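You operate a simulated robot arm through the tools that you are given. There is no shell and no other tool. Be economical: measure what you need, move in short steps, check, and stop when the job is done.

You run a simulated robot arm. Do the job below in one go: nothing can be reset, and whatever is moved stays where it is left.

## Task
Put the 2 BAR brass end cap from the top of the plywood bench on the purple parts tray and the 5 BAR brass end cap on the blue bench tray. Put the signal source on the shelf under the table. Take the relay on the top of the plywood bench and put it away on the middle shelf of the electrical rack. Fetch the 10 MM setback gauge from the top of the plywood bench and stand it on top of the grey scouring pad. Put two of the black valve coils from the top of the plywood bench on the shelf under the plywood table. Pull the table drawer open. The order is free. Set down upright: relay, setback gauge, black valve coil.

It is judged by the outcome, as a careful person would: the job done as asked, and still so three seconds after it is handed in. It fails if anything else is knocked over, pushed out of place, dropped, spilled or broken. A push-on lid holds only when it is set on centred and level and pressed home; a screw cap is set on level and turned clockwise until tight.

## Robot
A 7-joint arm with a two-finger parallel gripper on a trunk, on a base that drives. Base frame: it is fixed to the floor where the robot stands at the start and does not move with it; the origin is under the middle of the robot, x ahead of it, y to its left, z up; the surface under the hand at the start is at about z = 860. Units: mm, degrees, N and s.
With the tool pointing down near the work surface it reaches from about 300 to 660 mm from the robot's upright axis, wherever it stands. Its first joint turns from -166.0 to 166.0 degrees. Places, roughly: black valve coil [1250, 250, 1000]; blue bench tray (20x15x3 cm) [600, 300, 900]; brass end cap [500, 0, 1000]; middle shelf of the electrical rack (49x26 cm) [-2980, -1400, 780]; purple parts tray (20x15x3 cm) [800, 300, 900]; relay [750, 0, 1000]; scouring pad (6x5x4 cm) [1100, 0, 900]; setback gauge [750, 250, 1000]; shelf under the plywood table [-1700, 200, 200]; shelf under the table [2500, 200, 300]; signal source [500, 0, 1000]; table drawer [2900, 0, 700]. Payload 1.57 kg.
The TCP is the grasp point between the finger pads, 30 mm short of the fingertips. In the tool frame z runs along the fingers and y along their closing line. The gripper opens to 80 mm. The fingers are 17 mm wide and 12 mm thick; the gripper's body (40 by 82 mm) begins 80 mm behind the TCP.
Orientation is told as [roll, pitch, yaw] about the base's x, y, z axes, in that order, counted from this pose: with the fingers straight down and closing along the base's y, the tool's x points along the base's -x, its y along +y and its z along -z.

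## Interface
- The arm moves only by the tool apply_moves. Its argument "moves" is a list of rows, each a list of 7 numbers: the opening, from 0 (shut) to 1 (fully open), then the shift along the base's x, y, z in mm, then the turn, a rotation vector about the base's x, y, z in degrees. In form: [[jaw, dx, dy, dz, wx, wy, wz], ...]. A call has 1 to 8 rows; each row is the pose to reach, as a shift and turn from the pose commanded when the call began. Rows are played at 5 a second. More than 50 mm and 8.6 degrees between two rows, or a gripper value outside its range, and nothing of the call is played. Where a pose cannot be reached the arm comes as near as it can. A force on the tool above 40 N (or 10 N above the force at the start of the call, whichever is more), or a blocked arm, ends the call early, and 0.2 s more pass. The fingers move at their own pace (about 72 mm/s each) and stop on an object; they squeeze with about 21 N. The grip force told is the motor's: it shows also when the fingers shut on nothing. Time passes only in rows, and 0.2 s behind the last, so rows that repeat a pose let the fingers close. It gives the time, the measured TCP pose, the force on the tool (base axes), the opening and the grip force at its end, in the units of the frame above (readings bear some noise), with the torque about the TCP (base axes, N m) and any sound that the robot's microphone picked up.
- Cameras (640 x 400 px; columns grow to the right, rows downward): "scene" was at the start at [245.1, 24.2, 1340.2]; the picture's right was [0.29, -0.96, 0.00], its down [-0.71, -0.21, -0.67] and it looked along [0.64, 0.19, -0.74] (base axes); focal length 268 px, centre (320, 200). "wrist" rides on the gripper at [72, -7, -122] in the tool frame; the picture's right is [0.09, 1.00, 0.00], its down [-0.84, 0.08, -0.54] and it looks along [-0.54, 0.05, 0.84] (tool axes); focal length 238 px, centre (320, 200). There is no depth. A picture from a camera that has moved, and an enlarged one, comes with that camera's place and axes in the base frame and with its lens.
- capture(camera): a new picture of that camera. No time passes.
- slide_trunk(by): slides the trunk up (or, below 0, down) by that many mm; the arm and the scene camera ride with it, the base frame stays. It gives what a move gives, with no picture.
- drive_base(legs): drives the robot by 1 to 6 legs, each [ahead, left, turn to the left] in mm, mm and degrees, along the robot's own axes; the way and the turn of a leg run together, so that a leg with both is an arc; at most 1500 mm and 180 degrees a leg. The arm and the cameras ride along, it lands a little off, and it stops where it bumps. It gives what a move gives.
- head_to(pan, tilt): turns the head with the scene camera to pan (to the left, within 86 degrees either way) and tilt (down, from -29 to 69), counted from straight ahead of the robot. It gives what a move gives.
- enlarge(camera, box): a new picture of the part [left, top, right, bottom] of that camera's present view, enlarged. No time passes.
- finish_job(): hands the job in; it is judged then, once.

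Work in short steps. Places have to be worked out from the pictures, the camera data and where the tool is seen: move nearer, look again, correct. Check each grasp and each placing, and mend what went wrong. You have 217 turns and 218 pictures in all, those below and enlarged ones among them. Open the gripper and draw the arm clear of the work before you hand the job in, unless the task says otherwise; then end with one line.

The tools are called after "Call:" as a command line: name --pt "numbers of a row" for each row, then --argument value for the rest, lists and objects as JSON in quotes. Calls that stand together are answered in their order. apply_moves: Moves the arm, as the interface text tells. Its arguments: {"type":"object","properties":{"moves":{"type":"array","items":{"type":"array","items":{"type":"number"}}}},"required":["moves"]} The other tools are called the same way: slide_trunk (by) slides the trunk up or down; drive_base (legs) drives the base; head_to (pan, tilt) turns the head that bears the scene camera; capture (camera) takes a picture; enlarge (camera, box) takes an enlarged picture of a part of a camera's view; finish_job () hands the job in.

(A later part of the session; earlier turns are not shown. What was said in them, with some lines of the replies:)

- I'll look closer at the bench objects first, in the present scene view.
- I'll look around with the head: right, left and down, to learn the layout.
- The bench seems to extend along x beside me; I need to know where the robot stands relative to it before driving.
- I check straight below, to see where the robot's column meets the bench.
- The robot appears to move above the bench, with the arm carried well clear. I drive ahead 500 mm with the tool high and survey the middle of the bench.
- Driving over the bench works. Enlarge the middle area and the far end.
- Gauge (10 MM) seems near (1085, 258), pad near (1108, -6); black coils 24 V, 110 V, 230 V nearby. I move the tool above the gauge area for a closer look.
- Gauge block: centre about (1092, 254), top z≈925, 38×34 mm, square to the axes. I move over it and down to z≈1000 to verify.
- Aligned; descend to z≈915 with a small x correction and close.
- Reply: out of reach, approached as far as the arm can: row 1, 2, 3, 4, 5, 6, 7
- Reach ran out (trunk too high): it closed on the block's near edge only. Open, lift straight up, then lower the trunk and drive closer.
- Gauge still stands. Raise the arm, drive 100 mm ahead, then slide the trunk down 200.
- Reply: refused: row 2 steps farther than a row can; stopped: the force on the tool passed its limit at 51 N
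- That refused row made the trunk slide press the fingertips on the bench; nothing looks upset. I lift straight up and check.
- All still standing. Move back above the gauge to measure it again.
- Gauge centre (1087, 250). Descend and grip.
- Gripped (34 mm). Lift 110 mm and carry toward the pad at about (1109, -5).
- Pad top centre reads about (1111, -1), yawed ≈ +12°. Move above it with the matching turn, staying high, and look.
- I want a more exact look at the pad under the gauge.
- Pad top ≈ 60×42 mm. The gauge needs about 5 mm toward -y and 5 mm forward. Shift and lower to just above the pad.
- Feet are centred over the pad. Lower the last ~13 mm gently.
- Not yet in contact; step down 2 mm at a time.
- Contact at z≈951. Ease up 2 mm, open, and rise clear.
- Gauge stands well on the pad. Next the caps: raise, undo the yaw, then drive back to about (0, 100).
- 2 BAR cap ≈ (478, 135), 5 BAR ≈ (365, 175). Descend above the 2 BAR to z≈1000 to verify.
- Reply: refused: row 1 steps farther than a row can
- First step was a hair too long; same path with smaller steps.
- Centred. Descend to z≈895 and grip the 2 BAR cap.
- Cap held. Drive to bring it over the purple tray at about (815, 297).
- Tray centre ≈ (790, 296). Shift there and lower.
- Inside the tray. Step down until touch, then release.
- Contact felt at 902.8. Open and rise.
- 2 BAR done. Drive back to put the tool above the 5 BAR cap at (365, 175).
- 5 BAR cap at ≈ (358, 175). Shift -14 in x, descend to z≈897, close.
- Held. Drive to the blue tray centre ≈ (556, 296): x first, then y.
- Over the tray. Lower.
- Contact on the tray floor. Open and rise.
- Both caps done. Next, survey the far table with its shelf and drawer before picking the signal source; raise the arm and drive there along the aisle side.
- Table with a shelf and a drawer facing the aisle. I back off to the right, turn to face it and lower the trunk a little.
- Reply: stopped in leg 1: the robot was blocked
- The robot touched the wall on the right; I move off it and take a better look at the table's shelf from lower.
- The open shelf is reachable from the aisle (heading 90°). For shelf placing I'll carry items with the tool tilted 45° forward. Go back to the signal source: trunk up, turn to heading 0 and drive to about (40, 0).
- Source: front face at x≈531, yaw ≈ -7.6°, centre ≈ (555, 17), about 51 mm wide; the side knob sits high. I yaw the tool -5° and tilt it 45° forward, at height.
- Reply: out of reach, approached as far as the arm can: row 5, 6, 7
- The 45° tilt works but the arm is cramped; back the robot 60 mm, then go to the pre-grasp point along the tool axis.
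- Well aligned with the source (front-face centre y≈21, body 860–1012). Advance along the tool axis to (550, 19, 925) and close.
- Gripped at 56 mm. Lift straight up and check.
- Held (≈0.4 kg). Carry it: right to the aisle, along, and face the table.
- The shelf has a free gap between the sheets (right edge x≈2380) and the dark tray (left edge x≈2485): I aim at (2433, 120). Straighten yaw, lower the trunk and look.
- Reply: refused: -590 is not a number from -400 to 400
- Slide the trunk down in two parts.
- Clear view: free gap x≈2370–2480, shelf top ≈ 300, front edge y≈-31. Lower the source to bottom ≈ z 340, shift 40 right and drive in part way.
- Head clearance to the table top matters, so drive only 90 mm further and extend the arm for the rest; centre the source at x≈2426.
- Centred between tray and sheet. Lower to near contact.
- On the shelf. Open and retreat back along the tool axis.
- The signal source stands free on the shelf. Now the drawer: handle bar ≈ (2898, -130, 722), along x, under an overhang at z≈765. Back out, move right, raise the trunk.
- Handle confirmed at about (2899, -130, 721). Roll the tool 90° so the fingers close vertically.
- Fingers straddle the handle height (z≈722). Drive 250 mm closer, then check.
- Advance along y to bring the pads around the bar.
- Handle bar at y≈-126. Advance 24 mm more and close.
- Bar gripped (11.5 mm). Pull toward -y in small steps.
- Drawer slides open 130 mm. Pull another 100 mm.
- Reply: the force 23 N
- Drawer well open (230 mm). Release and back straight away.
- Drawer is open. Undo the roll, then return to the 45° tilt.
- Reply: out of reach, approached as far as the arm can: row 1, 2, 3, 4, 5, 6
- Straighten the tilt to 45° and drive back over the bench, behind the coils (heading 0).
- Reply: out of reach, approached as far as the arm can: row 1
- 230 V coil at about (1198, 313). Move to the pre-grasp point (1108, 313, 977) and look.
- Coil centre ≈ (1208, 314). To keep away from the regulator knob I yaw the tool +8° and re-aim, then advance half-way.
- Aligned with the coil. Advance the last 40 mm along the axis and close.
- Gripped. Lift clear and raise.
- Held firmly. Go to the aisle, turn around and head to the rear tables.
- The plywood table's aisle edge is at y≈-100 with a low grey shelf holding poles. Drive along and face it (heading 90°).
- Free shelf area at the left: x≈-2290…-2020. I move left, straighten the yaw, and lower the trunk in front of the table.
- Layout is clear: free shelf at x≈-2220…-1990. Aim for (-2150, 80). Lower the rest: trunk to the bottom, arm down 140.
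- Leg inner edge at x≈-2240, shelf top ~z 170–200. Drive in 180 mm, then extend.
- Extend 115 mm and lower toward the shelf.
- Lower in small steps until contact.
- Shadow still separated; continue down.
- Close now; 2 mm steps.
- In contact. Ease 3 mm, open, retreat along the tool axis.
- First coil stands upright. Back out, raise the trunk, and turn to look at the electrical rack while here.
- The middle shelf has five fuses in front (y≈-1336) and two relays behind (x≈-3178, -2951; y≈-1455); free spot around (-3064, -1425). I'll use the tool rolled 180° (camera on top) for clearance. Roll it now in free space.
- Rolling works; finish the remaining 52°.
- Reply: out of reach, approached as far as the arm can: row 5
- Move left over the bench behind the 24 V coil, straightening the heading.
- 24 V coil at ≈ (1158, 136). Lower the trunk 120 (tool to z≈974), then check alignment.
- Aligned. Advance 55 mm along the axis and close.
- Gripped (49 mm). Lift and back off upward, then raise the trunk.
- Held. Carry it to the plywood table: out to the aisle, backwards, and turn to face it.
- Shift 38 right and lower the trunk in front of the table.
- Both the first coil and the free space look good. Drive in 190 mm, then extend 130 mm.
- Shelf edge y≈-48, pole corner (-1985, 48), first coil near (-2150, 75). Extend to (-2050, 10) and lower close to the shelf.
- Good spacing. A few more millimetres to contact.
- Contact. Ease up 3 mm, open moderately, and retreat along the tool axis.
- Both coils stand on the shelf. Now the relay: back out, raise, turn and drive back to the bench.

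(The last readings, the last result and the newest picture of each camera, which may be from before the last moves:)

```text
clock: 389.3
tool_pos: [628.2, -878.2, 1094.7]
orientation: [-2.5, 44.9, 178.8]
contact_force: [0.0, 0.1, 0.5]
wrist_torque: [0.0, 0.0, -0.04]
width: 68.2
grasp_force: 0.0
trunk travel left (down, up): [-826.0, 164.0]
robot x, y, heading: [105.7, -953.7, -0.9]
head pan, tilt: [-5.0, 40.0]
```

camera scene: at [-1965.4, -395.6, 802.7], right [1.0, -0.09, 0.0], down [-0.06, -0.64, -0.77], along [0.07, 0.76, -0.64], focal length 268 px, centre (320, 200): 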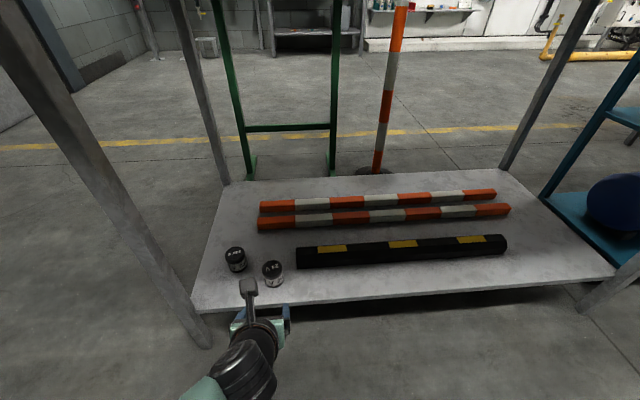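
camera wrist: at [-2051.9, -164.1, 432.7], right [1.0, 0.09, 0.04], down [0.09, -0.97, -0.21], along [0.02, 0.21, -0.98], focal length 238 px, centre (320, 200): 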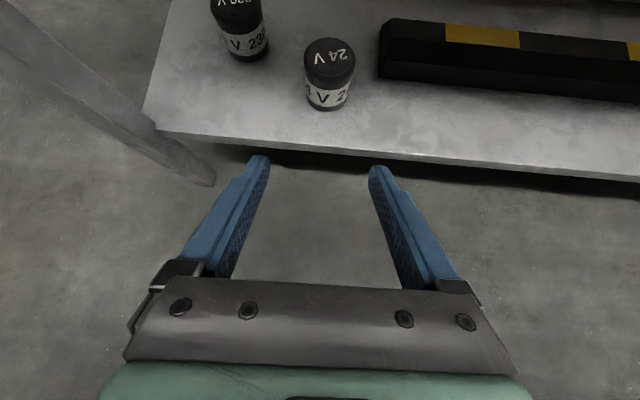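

Call:
drive_base --legs '[[-50, 848, 0.9]]'

Call:
capture --camera "wrist"

Call:
capture --camera "scene"

```text
clock: 393.8
tool_pos: [588.8, -36.6, 1094.8]
orientation: [-2.5, 44.9, 179.2]
contact_force: [-0.3, -0.1, 0.3]
wrist_torque: [0.0, 0.01, 0.01]
width: 68.0
grasp_force: 0.1
trunk travel left (down, up): [-826.0, 164.0]
robot x, y, heading: [63.3, -111.4, -0.5]
head pan, tilt: [-5.0, 40.0]
```

```text
83 pictures are left
camera wrist: at [552.5, -34.1, 1232.4], right [0.08, -1.0, 0.04], down [-0.97, -0.09, -0.21], along [0.21, -0.02, -0.98], focal length 238 px, centre (320, 200)
```

wrist: 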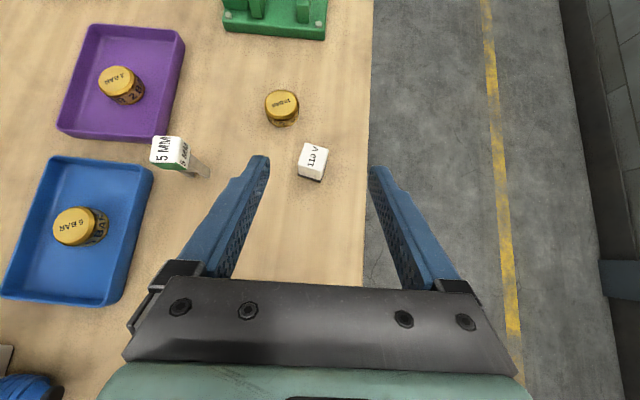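

```text
82 pictures are left
camera scene: at [318.5, -117.4, 1602.7], right [-0.09, -1.0, 0.0], down [-0.64, 0.06, -0.77], along [0.76, -0.07, -0.64], focal length 268 px, centre (320, 200)
```

scene: 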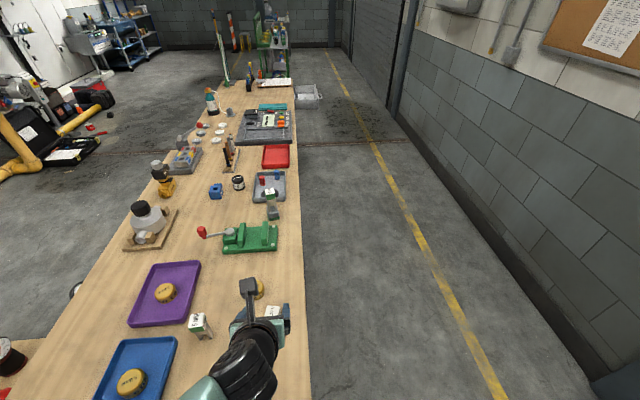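

Call:
enlarge --camera "wrist" --box '[260, 110, 370, 210]'

```text
4.00 times, centred on (315, 160) of wrist
camera zoom: at [552.5, -34.1, 1232.4], right [0.08, -1.0, 0.04], down [-0.97, -0.09, -0.21], along [0.21, -0.02, -0.98], focal length 953 px, centre (340, 360)
```

zoom: 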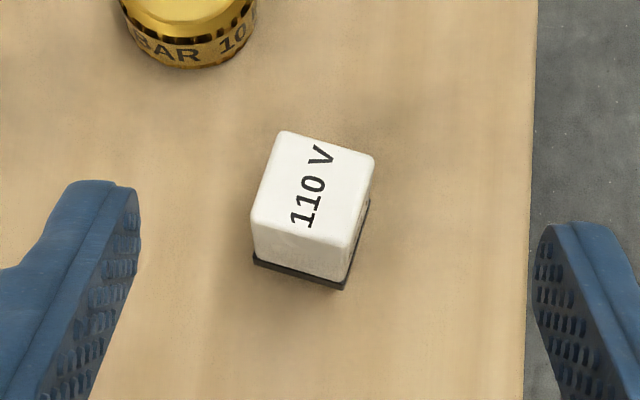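

Relay ≈ centre (684, -26), ~38 mm square, 48 high, yaw ≈ -13°. Lower the trunk, yaw -13° and move to the pre-grasp.

Call:
slide_trunk --by -117

Call:
apply_moves --pt "1 4 15 0 0 0 -6.5" --pt "1 9 31 0 0 0 -13.3" --pt "1 38 24 -30 0 0 -13.3" --pt "1 38 24 -30 0 0 -13.3"

Call:
capture --camera "wrist"

```text
clock: 395.3
tool_pos: [588.3, -36.8, 978.2]
orientation: [-2.5, 45.0, 179.1]
contact_force: [-0.4, -0.1, 1.0]
wrist_torque: [0.01, 0.02, -0.01]
width: 67.9
grasp_force: 0.1
trunk travel left (down, up): [-709.0, 281.0]
robot x, y, heading: [62.6, -112.3, -0.4]
head pan, tilt: [-5.0, 40.0]
```

```text
clock: 396.3
tool_pos: [627.1, -10.5, 947.7]
orientation: [-2.4, 45.0, 165.8]
contact_force: [0.0, 1.0, -0.2]
wrist_torque: [0.0, 0.01, 0.0]
width: 79.9
grasp_force: 0.2
trunk travel left (down, up): [-709.0, 281.0]
robot x, y, heading: [67.1, -108.9, -0.4]
head pan, tilt: [-5.0, 40.0]
```

```text
80 pictures are left
camera wrist: at [593.5, -0.7, 1085.6], right [-0.15, -0.99, 0.04], down [-0.97, 0.14, -0.21], along [0.2, -0.07, -0.98], focal length 238 px, centre (320, 200)
```

wrist: 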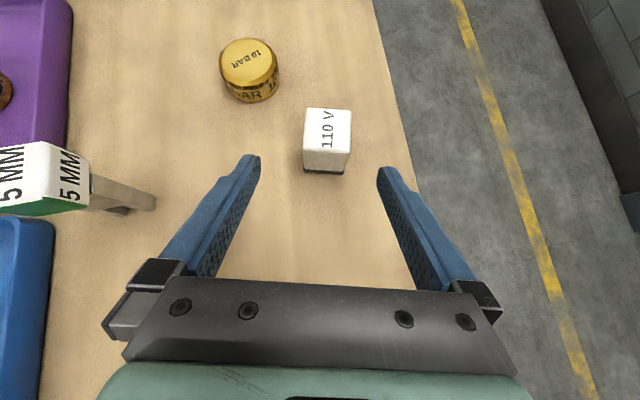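

Aligned in yaw. Advance to (682, -28, 892) and close.

Call:
apply_moves --pt "1 18 -8 -18 0 0 0" --pt "1 37 -13 -37 0 0 0" --pt "1 55 -18 -55 0 0 0" --pt "1 55 -18 -55 0 0 0"

Call:
capture --camera "wrist"

```text
clock: 397.3
tool_pos: [681.1, -28.7, 893.6]
orientation: [-2.4, 44.9, 165.9]
contact_force: [0.2, 0.0, 0.1]
wrist_torque: [-0.03, -0.01, 0.0]
width: 80.0
grasp_force: 0.0
trunk travel left (down, up): [-709.0, 281.0]
robot x, y, heading: [66.4, -112.6, -0.2]
head pan, tilt: [-5.0, 40.0]
```

```text
79 pictures are left
camera wrist: at [646.7, -18.4, 1031.0], right [-0.15, -0.99, 0.04], down [-0.97, 0.14, -0.21], along [0.2, -0.07, -0.98], focal length 238 px, centre (320, 200)
```

wrist: 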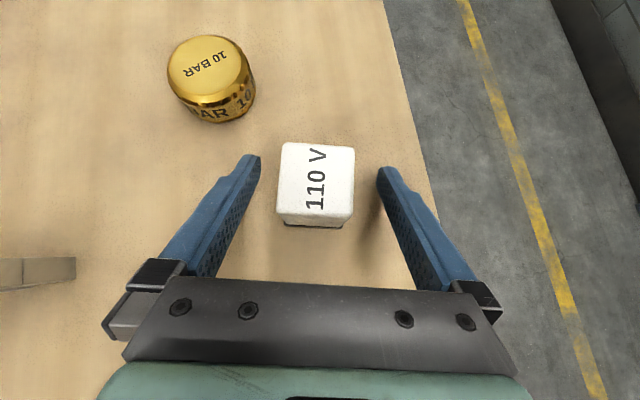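

Relay is centred between the fingers. Close and lift.

Call:
apply_moves --pt "0.6 0 0 -1 0 0 0" --pt "0.3 0 0 -1 0 0 0" --pt "0 0 0 -1 0 0 0" --pt "0 0 0 -1 0 0 0" --pt "0 0 0 -1 0 0 0"

Call:
apply_moves --pt "0 0 0 20 0 0 0" --pt "0 0 0 65 0 0 0" --pt "0 -20 5 110 0 0 0" --pt "0 -40 10 155 0 0 0" --pt "0 -60 15 200 0 0 0"

Call:
capture --camera "wrist"

```text
clock: 398.5
tool_pos: [681.3, -28.1, 890.8]
orientation: [-2.4, 44.9, 165.9]
contact_force: [0.8, 0.6, 1.0]
wrist_torque: [0.03, -0.07, -0.01]
width: 35.5
grasp_force: 20.8
trunk travel left (down, up): [-709.0, 281.0]
robot x, y, heading: [64.1, -108.2, -0.5]
head pan, tilt: [-5.0, 40.0]
```

```text
clock: 399.7
tool_pos: [623.3, -16.5, 1093.9]
orientation: [-2.4, 45.0, 165.8]
contact_force: [-0.1, 0.4, -0.4]
wrist_torque: [0.01, -0.02, 0.0]
width: 35.5
grasp_force: 21.0
trunk travel left (down, up): [-709.0, 281.0]
robot x, y, heading: [60.8, -107.9, -0.6]
head pan, tilt: [-5.0, 40.0]
```

```text
78 pictures are left
camera wrist: at [588.6, -7.2, 1232.4], right [-0.15, -0.99, 0.04], down [-0.97, 0.14, -0.21], along [0.2, -0.07, -0.98], focal length 238 px, centre (320, 200)
```

wrist: 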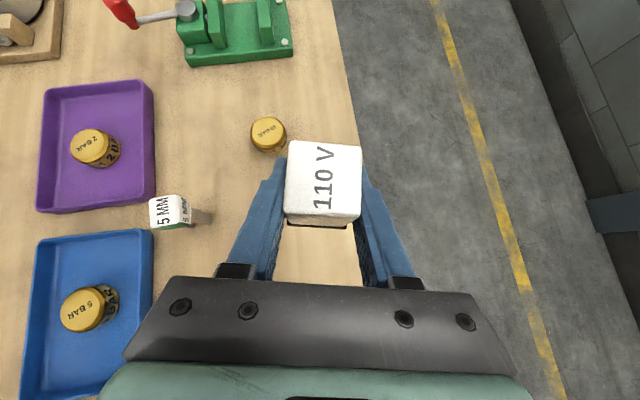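

Relay held (35.5 mm). Straighten its yaw, raise, and drive toward the rack.

Call:
apply_moves --pt "0 0 -5 0 0 0 6.6" --pt "0 0 -10 0 0 0 13.3" --pt "0 0 -10 0 0 0 13.3"

Call:
slide_trunk --by 120

Call:
drive_base --legs '[[0, -500, 0.6], [0, 0, 180], [1400, 0, 0]]'

```text
clock: 400.5
tool_pos: [623.4, -26.2, 1094.6]
orientation: [-2.3, 44.9, 179.3]
contact_force: [-0.2, -0.3, -0.9]
wrist_torque: [-0.03, -0.02, 0.01]
width: 35.5
grasp_force: 21.3
trunk travel left (down, up): [-709.0, 281.0]
robot x, y, heading: [65.5, -110.0, -0.2]
head pan, tilt: [-5.0, 40.0]
```

```text
clock: 402.0
tool_pos: [623.1, -27.0, 1214.2]
orientation: [-2.4, 44.9, 179.1]
contact_force: [-0.1, 0.1, -1.0]
wrist_torque: [0.01, -0.03, 0.03]
width: 35.7
grasp_force: 20.4
trunk travel left (down, up): [-829.0, 161.0]
robot x, y, heading: [66.2, -112.2, -0.3]
head pan, tilt: [-5.0, 40.0]
```

```text
clock: 419.1
tool_pos: [-1876.9, -882.1, 1213.3]
orientation: [-2.4, 44.9, 4.5]
contact_force: [-0.4, -0.8, 0.0]
wrist_torque: [-0.01, 0.0, -0.03]
width: 35.7
grasp_force: 20.1
trunk travel left (down, up): [-829.0, 161.0]
robot x, y, heading: [-1331.4, -747.7, -174.9]
head pan, tilt: [-5.0, 40.0]
```

Correct the heading, shift to y≈-620, continue to x≈-3150 and turn to face the rack.

Call:
drive_base --legs '[[0, -130, -5.1], [900, 0, 0], [920, 0, 0], [0, 0, 88]]'

Call:
head_to --pan 10 --tilt 35

Call:
capture --camera "scene"

Call:
capture --camera "wrist"

```text
clock: 432.9
tool_pos: [-3076.7, -1174.4, 1213.9]
orientation: [-2.4, 44.8, 88.0]
contact_force: [0.0, -0.9, -1.2]
wrist_torque: [0.0, 0.02, 0.01]
width: 35.6
grasp_force: 21.1
trunk travel left (down, up): [-829.0, 161.0]
robot x, y, heading: [-3149.9, -615.3, -91.6]
head pan, tilt: [-5.0, 40.0]
```

```text
clock: 433.6
tool_pos: [-3075.5, -1174.1, 1213.9]
orientation: [-2.4, 44.9, 88.0]
contact_force: [-0.6, 0.6, -0.9]
wrist_torque: [0.01, 0.02, -0.01]
width: 35.6
grasp_force: 21.1
trunk travel left (down, up): [-829.0, 161.0]
robot x, y, heading: [-3142.6, -617.8, -91.4]
head pan, tilt: [10.0, 35.0]
```

```text
77 pictures are left
camera scene: at [-3140.5, -869.5, 1613.3], right [-0.99, -0.15, 0.0], down [-0.08, 0.57, -0.82], along [0.12, -0.81, -0.57], focal length 268 px, centre (320, 200)
```

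scene: 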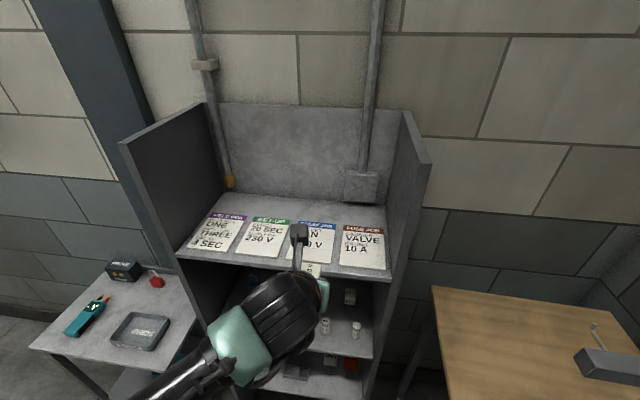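

```text
76 pictures are left
camera wrist: at [-3073.5, -1138.9, 1351.8], right [-1.0, -0.06, 0.04], down [-0.07, 0.98, -0.21], along [-0.02, -0.21, -0.98], focal length 238 px, centre (320, 200)
```

wrist: 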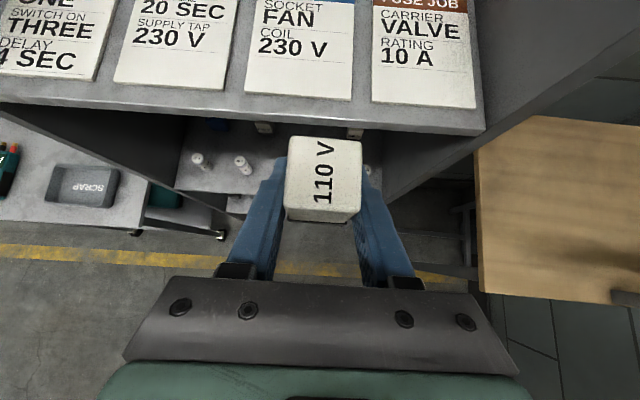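

Lower the trunk so the tool and cameras look into the middle shelf.

Call:
slide_trunk --by -330

Call:
head_to --pan 25 --tilt 35

Call:
capture --camera "scene"

Call:
capture --camera "wrist"

```text
clock: 436.9
tool_pos: [-3076.3, -1173.9, 883.9]
orientation: [-2.3, 44.8, 88.0]
contact_force: [0.4, 0.3, 0.5]
wrist_torque: [0.01, 0.0, -0.02]
width: 36.1
grasp_force: 20.7
trunk travel left (down, up): [-499.0, 491.0]
robot x, y, heading: [-3149.7, -610.4, -91.6]
head pan, tilt: [10.0, 35.0]
```

```text
clock: 437.7
tool_pos: [-3075.1, -1173.5, 883.6]
orientation: [-2.3, 44.9, 87.9]
contact_force: [0.5, -0.5, -1.5]
wrist_torque: [-0.01, 0.05, 0.0]
width: 35.4
grasp_force: 20.8
trunk travel left (down, up): [-499.0, 491.0]
robot x, y, heading: [-3146.4, -611.3, -91.4]
head pan, tilt: [25.0, 35.0]
```

```text
75 pictures are left
camera scene: at [-3118.4, -863.2, 1283.3], right [-0.92, -0.4, 0.0], down [-0.23, 0.53, -0.82], along [0.33, -0.75, -0.57], focal length 268 px, centre (320, 200)
```

scene: 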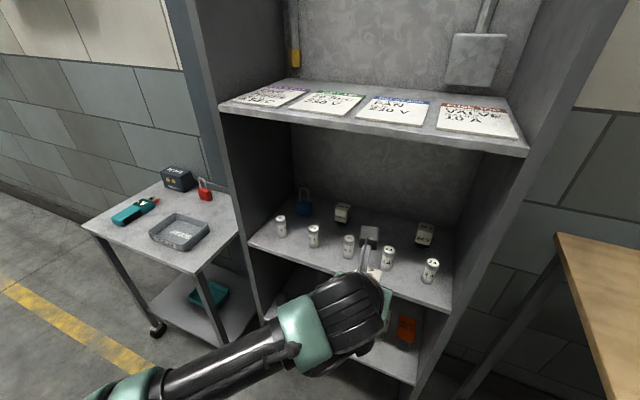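

```text
74 pictures are left
camera wrist: at [-3073.5, -1138.9, 1021.9], right [-1.0, -0.06, 0.04], down [-0.07, 0.98, -0.21], along [-0.02, -0.21, -0.98], focal length 238 px, centre (320, 200)
```

wrist: 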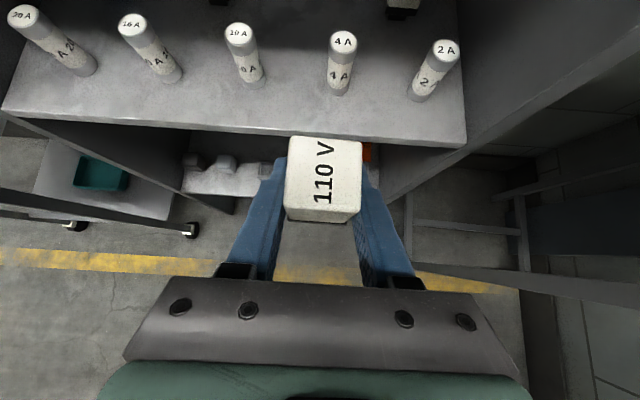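

Fuses stand at y≈-1319 (tops ≈ 849), x≈-3185, -3092, -2992…; relays behind from y≈-1437 at x≈-3178 and -2951. I aim for (-3043, -1427), entering over the fuse gap. Align x and set z=902.

Call:
apply_moves --pt "0 10 0 6 0 0 1" --pt "0 20 0 12 0 0 2" --pt "0 33 0 18 0 0 2" --pt "0 33 0 18 0 0 2"

Call:
drive_base --legs '[[110, 0, 1.5]]'

Call:
capture --camera "wrist"

Call:
capture --camera "scene"

```text
clock: 438.7
tool_pos: [-3042.2, -1172.2, 901.3]
orientation: [-2.4, 44.8, 90.1]
contact_force: [-0.2, -0.7, -1.3]
wrist_torque: [0.02, 0.01, 0.04]
width: 35.7
grasp_force: 20.7
trunk travel left (down, up): [-499.0, 491.0]
robot x, y, heading: [-3151.0, -611.9, -91.3]
head pan, tilt: [25.0, 35.0]
```

```text
clock: 439.9
tool_pos: [-3028.8, -1280.2, 900.2]
orientation: [-2.4, 44.9, 91.7]
contact_force: [-1.0, -0.3, -1.2]
wrist_torque: [0.01, 0.03, 0.0]
width: 35.5
grasp_force: 20.8
trunk travel left (down, up): [-499.0, 491.0]
robot x, y, heading: [-3148.9, -726.7, -89.9]
head pan, tilt: [25.0, 35.0]
```

```text
73 pictures are left
camera wrist: at [-3028.2, -1245.5, 1038.5], right [-0.99, -0.12, 0.04], down [-0.13, 0.97, -0.21], along [-0.01, -0.21, -0.98], focal length 238 px, centre (320, 200)
```

wrist: 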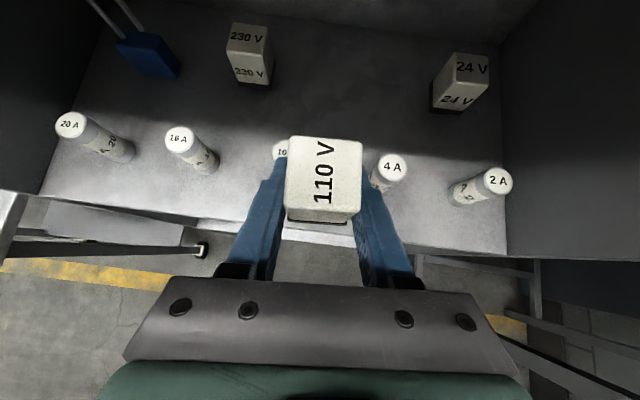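

```text
72 pictures are left
camera scene: at [-3112.4, -972.8, 1283.1], right [-0.91, -0.42, 0.0], down [-0.24, 0.52, -0.82], along [0.35, -0.74, -0.57], focal length 268 px, centre (320, 200)
```

scene: 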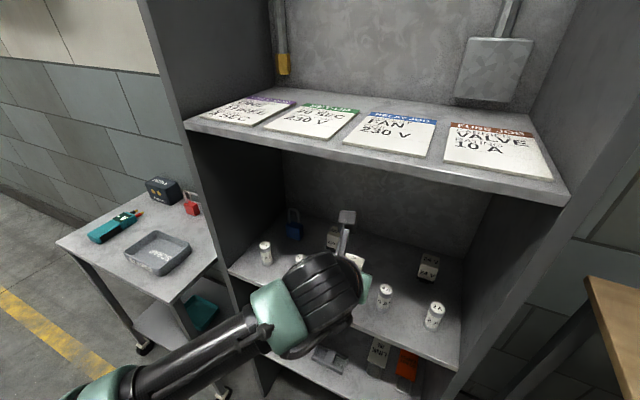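

Clear view: target x≈-3045 between fuses and between the 230 V and 24 V relays. Shift x, then drive 60 mm further at this height.

Call:
apply_moves --pt "0 -16 0 3 0 0 -1" --pt "0 -16 0 3 0 0 -1"

Call:
drive_base --legs '[[60, 0, 0]]'

Call:
capture --camera "wrist"

Call:
capture --camera "scene"

```text
clock: 440.5
tool_pos: [-3043.6, -1280.4, 905.6]
orientation: [-2.5, 44.8, 90.8]
contact_force: [0.5, 0.0, -1.1]
wrist_torque: [0.01, -0.01, 0.02]
width: 35.7
grasp_force: 20.8
trunk travel left (down, up): [-499.0, 491.0]
robot x, y, heading: [-3148.5, -722.3, -89.9]
head pan, tilt: [25.0, 35.0]
```

```text
clock: 441.4
tool_pos: [-3042.1, -1340.4, 904.0]
orientation: [-2.3, 44.9, 90.8]
contact_force: [0.9, 0.5, -1.1]
wrist_torque: [-0.04, 0.01, -0.02]
width: 35.4
grasp_force: 20.9
trunk travel left (down, up): [-499.0, 491.0]
robot x, y, heading: [-3149.6, -783.3, -89.5]
head pan, tilt: [25.0, 35.0]
```

```text
71 pictures are left
camera wrist: at [-3042.1, -1305.5, 1042.2], right [-0.99, -0.11, 0.04], down [-0.11, 0.97, -0.21], along [-0.01, -0.21, -0.98], focal length 238 px, centre (320, 200)
```

wrist: 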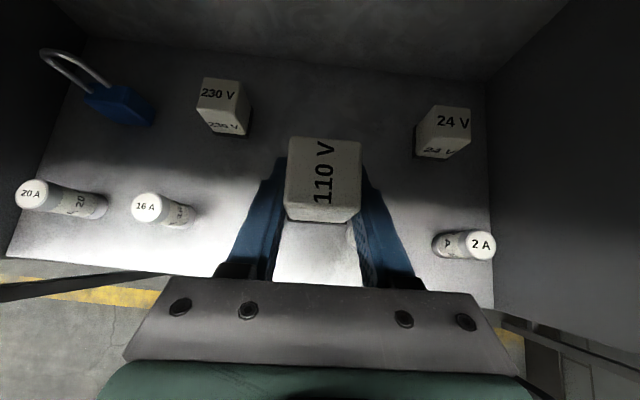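

```text
70 pictures are left
camera scene: at [-3111.6, -1033.1, 1283.1], right [-0.9, -0.43, 0.0], down [-0.24, 0.52, -0.82], along [0.35, -0.74, -0.57], focal length 268 px, centre (320, 200)
```

scene: 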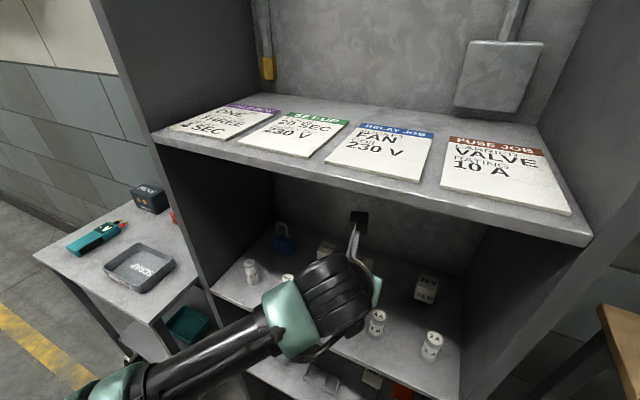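

Now descend along the tool axis to just above the shelf behind the fuses.

Call:
apply_moves --pt "0 0 -18 -12 0 0 0" --pt "0 -1 -38 -34 0 0 0" --pt "0 -2 -60 -58 0 0 0" --pt "0 -2 -80 -78 0 0 0" --pt "0 -2 -80 -78 0 0 0"

Call:
capture --camera "wrist"

Call:
capture --camera "scene"

```text
clock: 442.6
tool_pos: [-3045.5, -1419.9, 826.0]
orientation: [-2.3, 44.9, 90.7]
contact_force: [-0.8, 0.2, -1.1]
wrist_torque: [-0.01, 0.01, -0.02]
width: 35.5
grasp_force: 20.6
trunk travel left (down, up): [-499.0, 491.0]
robot x, y, heading: [-3151.5, -785.0, -89.6]
head pan, tilt: [25.0, 35.0]
```

```text
69 pictures are left
camera wrist: at [-3044.4, -1384.9, 963.1], right [-0.99, -0.11, 0.04], down [-0.11, 0.97, -0.21], along [-0.01, -0.21, -0.98], focal length 238 px, centre (320, 200)
```

wrist: 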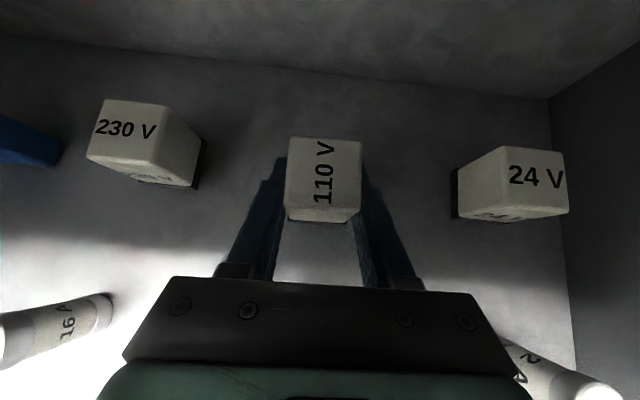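

```text
68 pictures are left
camera scene: at [-3111.6, -1032.3, 1283.3], right [-0.9, -0.43, 0.0], down [-0.24, 0.52, -0.82], along [0.35, -0.74, -0.57], focal length 268 px, centre (320, 200)
```

scene: 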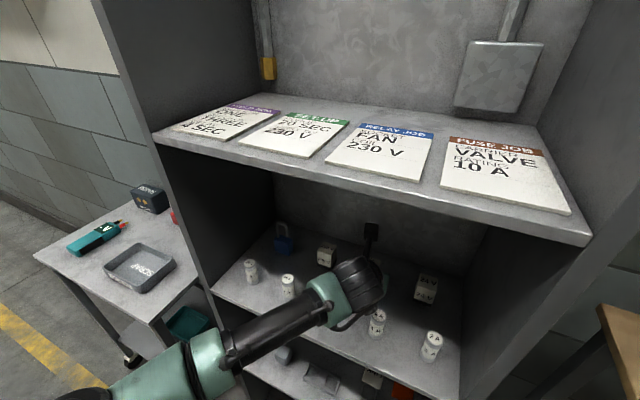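

All clear. Lower in small steps to contact.

Call:
apply_moves --pt "0 0 0 -4 0 0 0" --pt "0 0 0 -8 0 0 0" --pt "0 0 0 -8 0 0 0"

Call:
apply_moves --pt "0 0 0 -2 0 0 0" --pt "0 0 0 -4 0 0 0" --pt "0 0 0 -4 0 0 0"

```text
clock: 443.4
tool_pos: [-3044.3, -1419.6, 818.3]
orientation: [-2.3, 44.9, 90.8]
contact_force: [0.7, 0.1, -1.3]
wrist_torque: [-0.02, 0.01, 0.0]
width: 35.5
grasp_force: 21.4
trunk travel left (down, up): [-499.0, 491.0]
robot x, y, heading: [-3150.7, -785.6, -89.7]
head pan, tilt: [25.0, 35.0]
```

```text
clock: 444.2
tool_pos: [-3044.7, -1420.0, 814.3]
orientation: [-2.4, 44.9, 90.8]
contact_force: [-0.5, -0.1, -0.3]
wrist_torque: [0.01, -0.02, 0.01]
width: 35.5
grasp_force: 20.8
trunk travel left (down, up): [-499.0, 491.0]
robot x, y, heading: [-3147.5, -784.0, -89.8]
head pan, tilt: [25.0, 35.0]
```

Call:
apply_moves --pt "0 0 0 -2 0 0 0" --pt "0 0 0 -4 0 0 0" --pt "0 0 0 -4 0 0 0"

Call:
capture --camera "wrist"

```text
clock: 445.0
tool_pos: [-3044.6, -1420.2, 811.8]
orientation: [-2.4, 45.0, 90.9]
contact_force: [0.5, -0.4, 1.0]
wrist_torque: [0.0, 0.03, -0.02]
width: 35.9
grasp_force: 20.7
trunk travel left (down, up): [-499.0, 491.0]
robot x, y, heading: [-3146.5, -784.7, -89.7]
head pan, tilt: [25.0, 35.0]
```

```text
67 pictures are left
camera wrist: at [-3044.1, -1384.7, 949.5], right [-0.99, -0.11, 0.04], down [-0.11, 0.97, -0.21], along [-0.01, -0.21, -0.98], focal length 238 px, centre (320, 200)
```

wrist: 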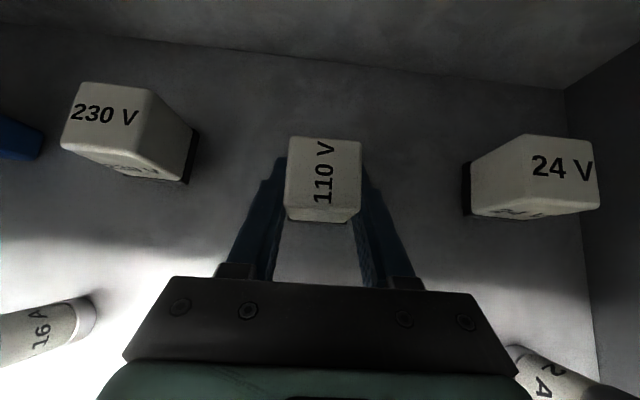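

Just touching (force up ~2 N). One more small step to confirm.

Call:
apply_moves --pt "0 0 0 -2 0 0 0" --pt "0 0 0 -3 0 0 0" --pt "0 0 0 -3 0 0 0"

```text
clock: 445.8
tool_pos: [-3045.4, -1420.7, 811.4]
orientation: [-2.4, 45.4, 90.8]
contact_force: [0.6, 1.7, 17.9]
wrist_torque: [0.14, 0.14, -0.03]
width: 35.7
grasp_force: 21.0
trunk travel left (down, up): [-499.0, 491.0]
robot x, y, heading: [-3148.6, -785.8, -89.4]
head pan, tilt: [25.0, 35.0]
```

Contact. Ease up 3 mm, open, retreat along the axis over the fuses.

Call:
apply_moves --pt "0 0 0 3 0 0 0" --pt "0.6 0 0 3 0 0 0" --pt "0.75 0 0 3 0 0 0" --pt "0.75 0 0 3 0 0 0" --pt "0.75 0 20 24 0 0 0" --pt "0.75 0 42 48 0 0 0" --pt "0.75 0 62 72 0 0 0" --pt "0.75 0 80 92 0 0 0"

Call:
capture --camera "wrist"

```text
clock: 447.6
tool_pos: [-3044.4, -1337.8, 899.2]
orientation: [-2.3, 45.0, 90.8]
contact_force: [0.3, 0.2, -0.9]
wrist_torque: [-0.02, -0.03, 0.02]
width: 60.0
grasp_force: 0.1
trunk travel left (down, up): [-499.0, 491.0]
robot x, y, heading: [-3146.3, -782.2, -89.5]
head pan, tilt: [25.0, 35.0]
```

```text
66 pictures are left
camera wrist: at [-3043.9, -1302.2, 1037.4], right [-0.99, -0.11, 0.04], down [-0.11, 0.97, -0.21], along [-0.01, -0.21, -0.98], focal length 238 px, centre (320, 200)
```

wrist: 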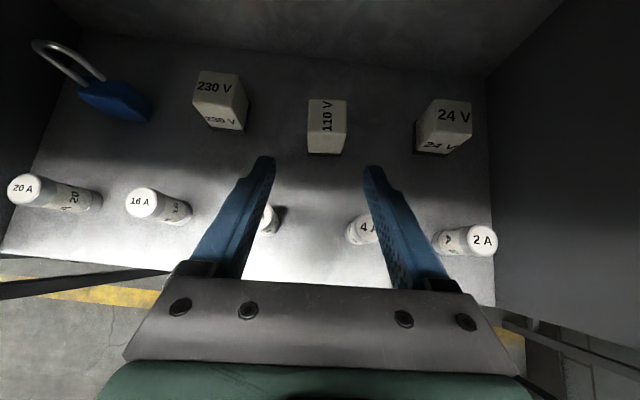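

Relay stands upright in the row. Back straight out and check.

Call:
drive_base --legs '[[-250, 0, 0]]'

Call:
capture --camera "scene"

Call:
enlarge --camera "scene" --box '[230, 130, 480, 300]'

```text
clock: 449.4
tool_pos: [-3047.6, -1089.2, 899.9]
orientation: [-2.2, 45.0, 90.6]
contact_force: [0.4, 0.4, 0.8]
wrist_torque: [-0.03, -0.02, -0.02]
width: 60.1
grasp_force: 0.1
trunk travel left (down, up): [-499.0, 491.0]
robot x, y, heading: [-3150.7, -535.9, -89.9]
head pan, tilt: [25.0, 35.0]
```

```text
65 pictures are left
camera scene: at [-3113.5, -782.9, 1283.4], right [-0.91, -0.42, 0.0], down [-0.24, 0.52, -0.82], along [0.35, -0.74, -0.57], focal length 268 px, centre (320, 200)
```

scene: 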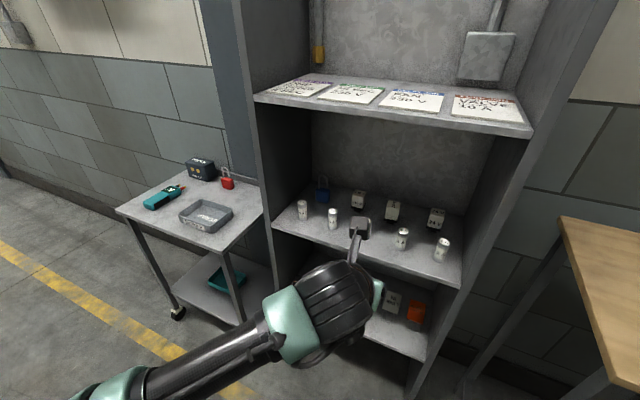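

```text
2.35 times, centred on (355, 215) of scene
camera zoom: at [-3113.5, -782.9, 1283.4], right [-0.91, -0.42, 0.0], down [-0.24, 0.52, -0.82], along [0.35, -0.74, -0.57], focal length 630 px, centre (238, 165)
```

zoom: 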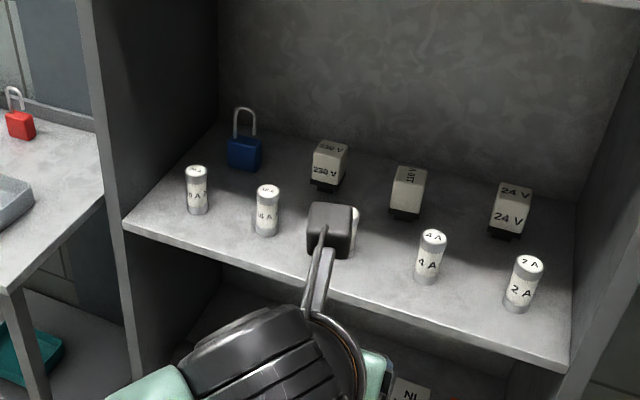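

Everything is standing in place and the earlier placements were seen intact in later views. Open the gripper fully and back off a little before handing in.

Call:
apply_moves --pt "1 0 0 20 0 0 0" --pt "1 0 0 40 0 0 0"

Call:
finish_job

```text
clock: 450.1
tool_pos: [-3047.7, -1088.3, 938.3]
orientation: [-2.4, 44.8, 90.5]
contact_force: [0.2, -0.8, 1.1]
wrist_torque: [-0.02, 0.01, 0.01]
width: 79.8
grasp_force: 0.0
trunk travel left (down, up): [-499.0, 491.0]
robot x, y, heading: [-3149.7, -535.6, -89.9]
head pan, tilt: [25.0, 35.0]
```

```text
The job is handed in.
```

I finished all the steps and handed the job in: both caps are in their trays, the signal source and two coils (230 V and 24 V) are on their shelves, the relay is in the rack, the 10 MM gauge is on the pad, and the drawer is open. Early on the fingertips pressed on the bench at about 51 N; I saw nothing knocked over or moved.
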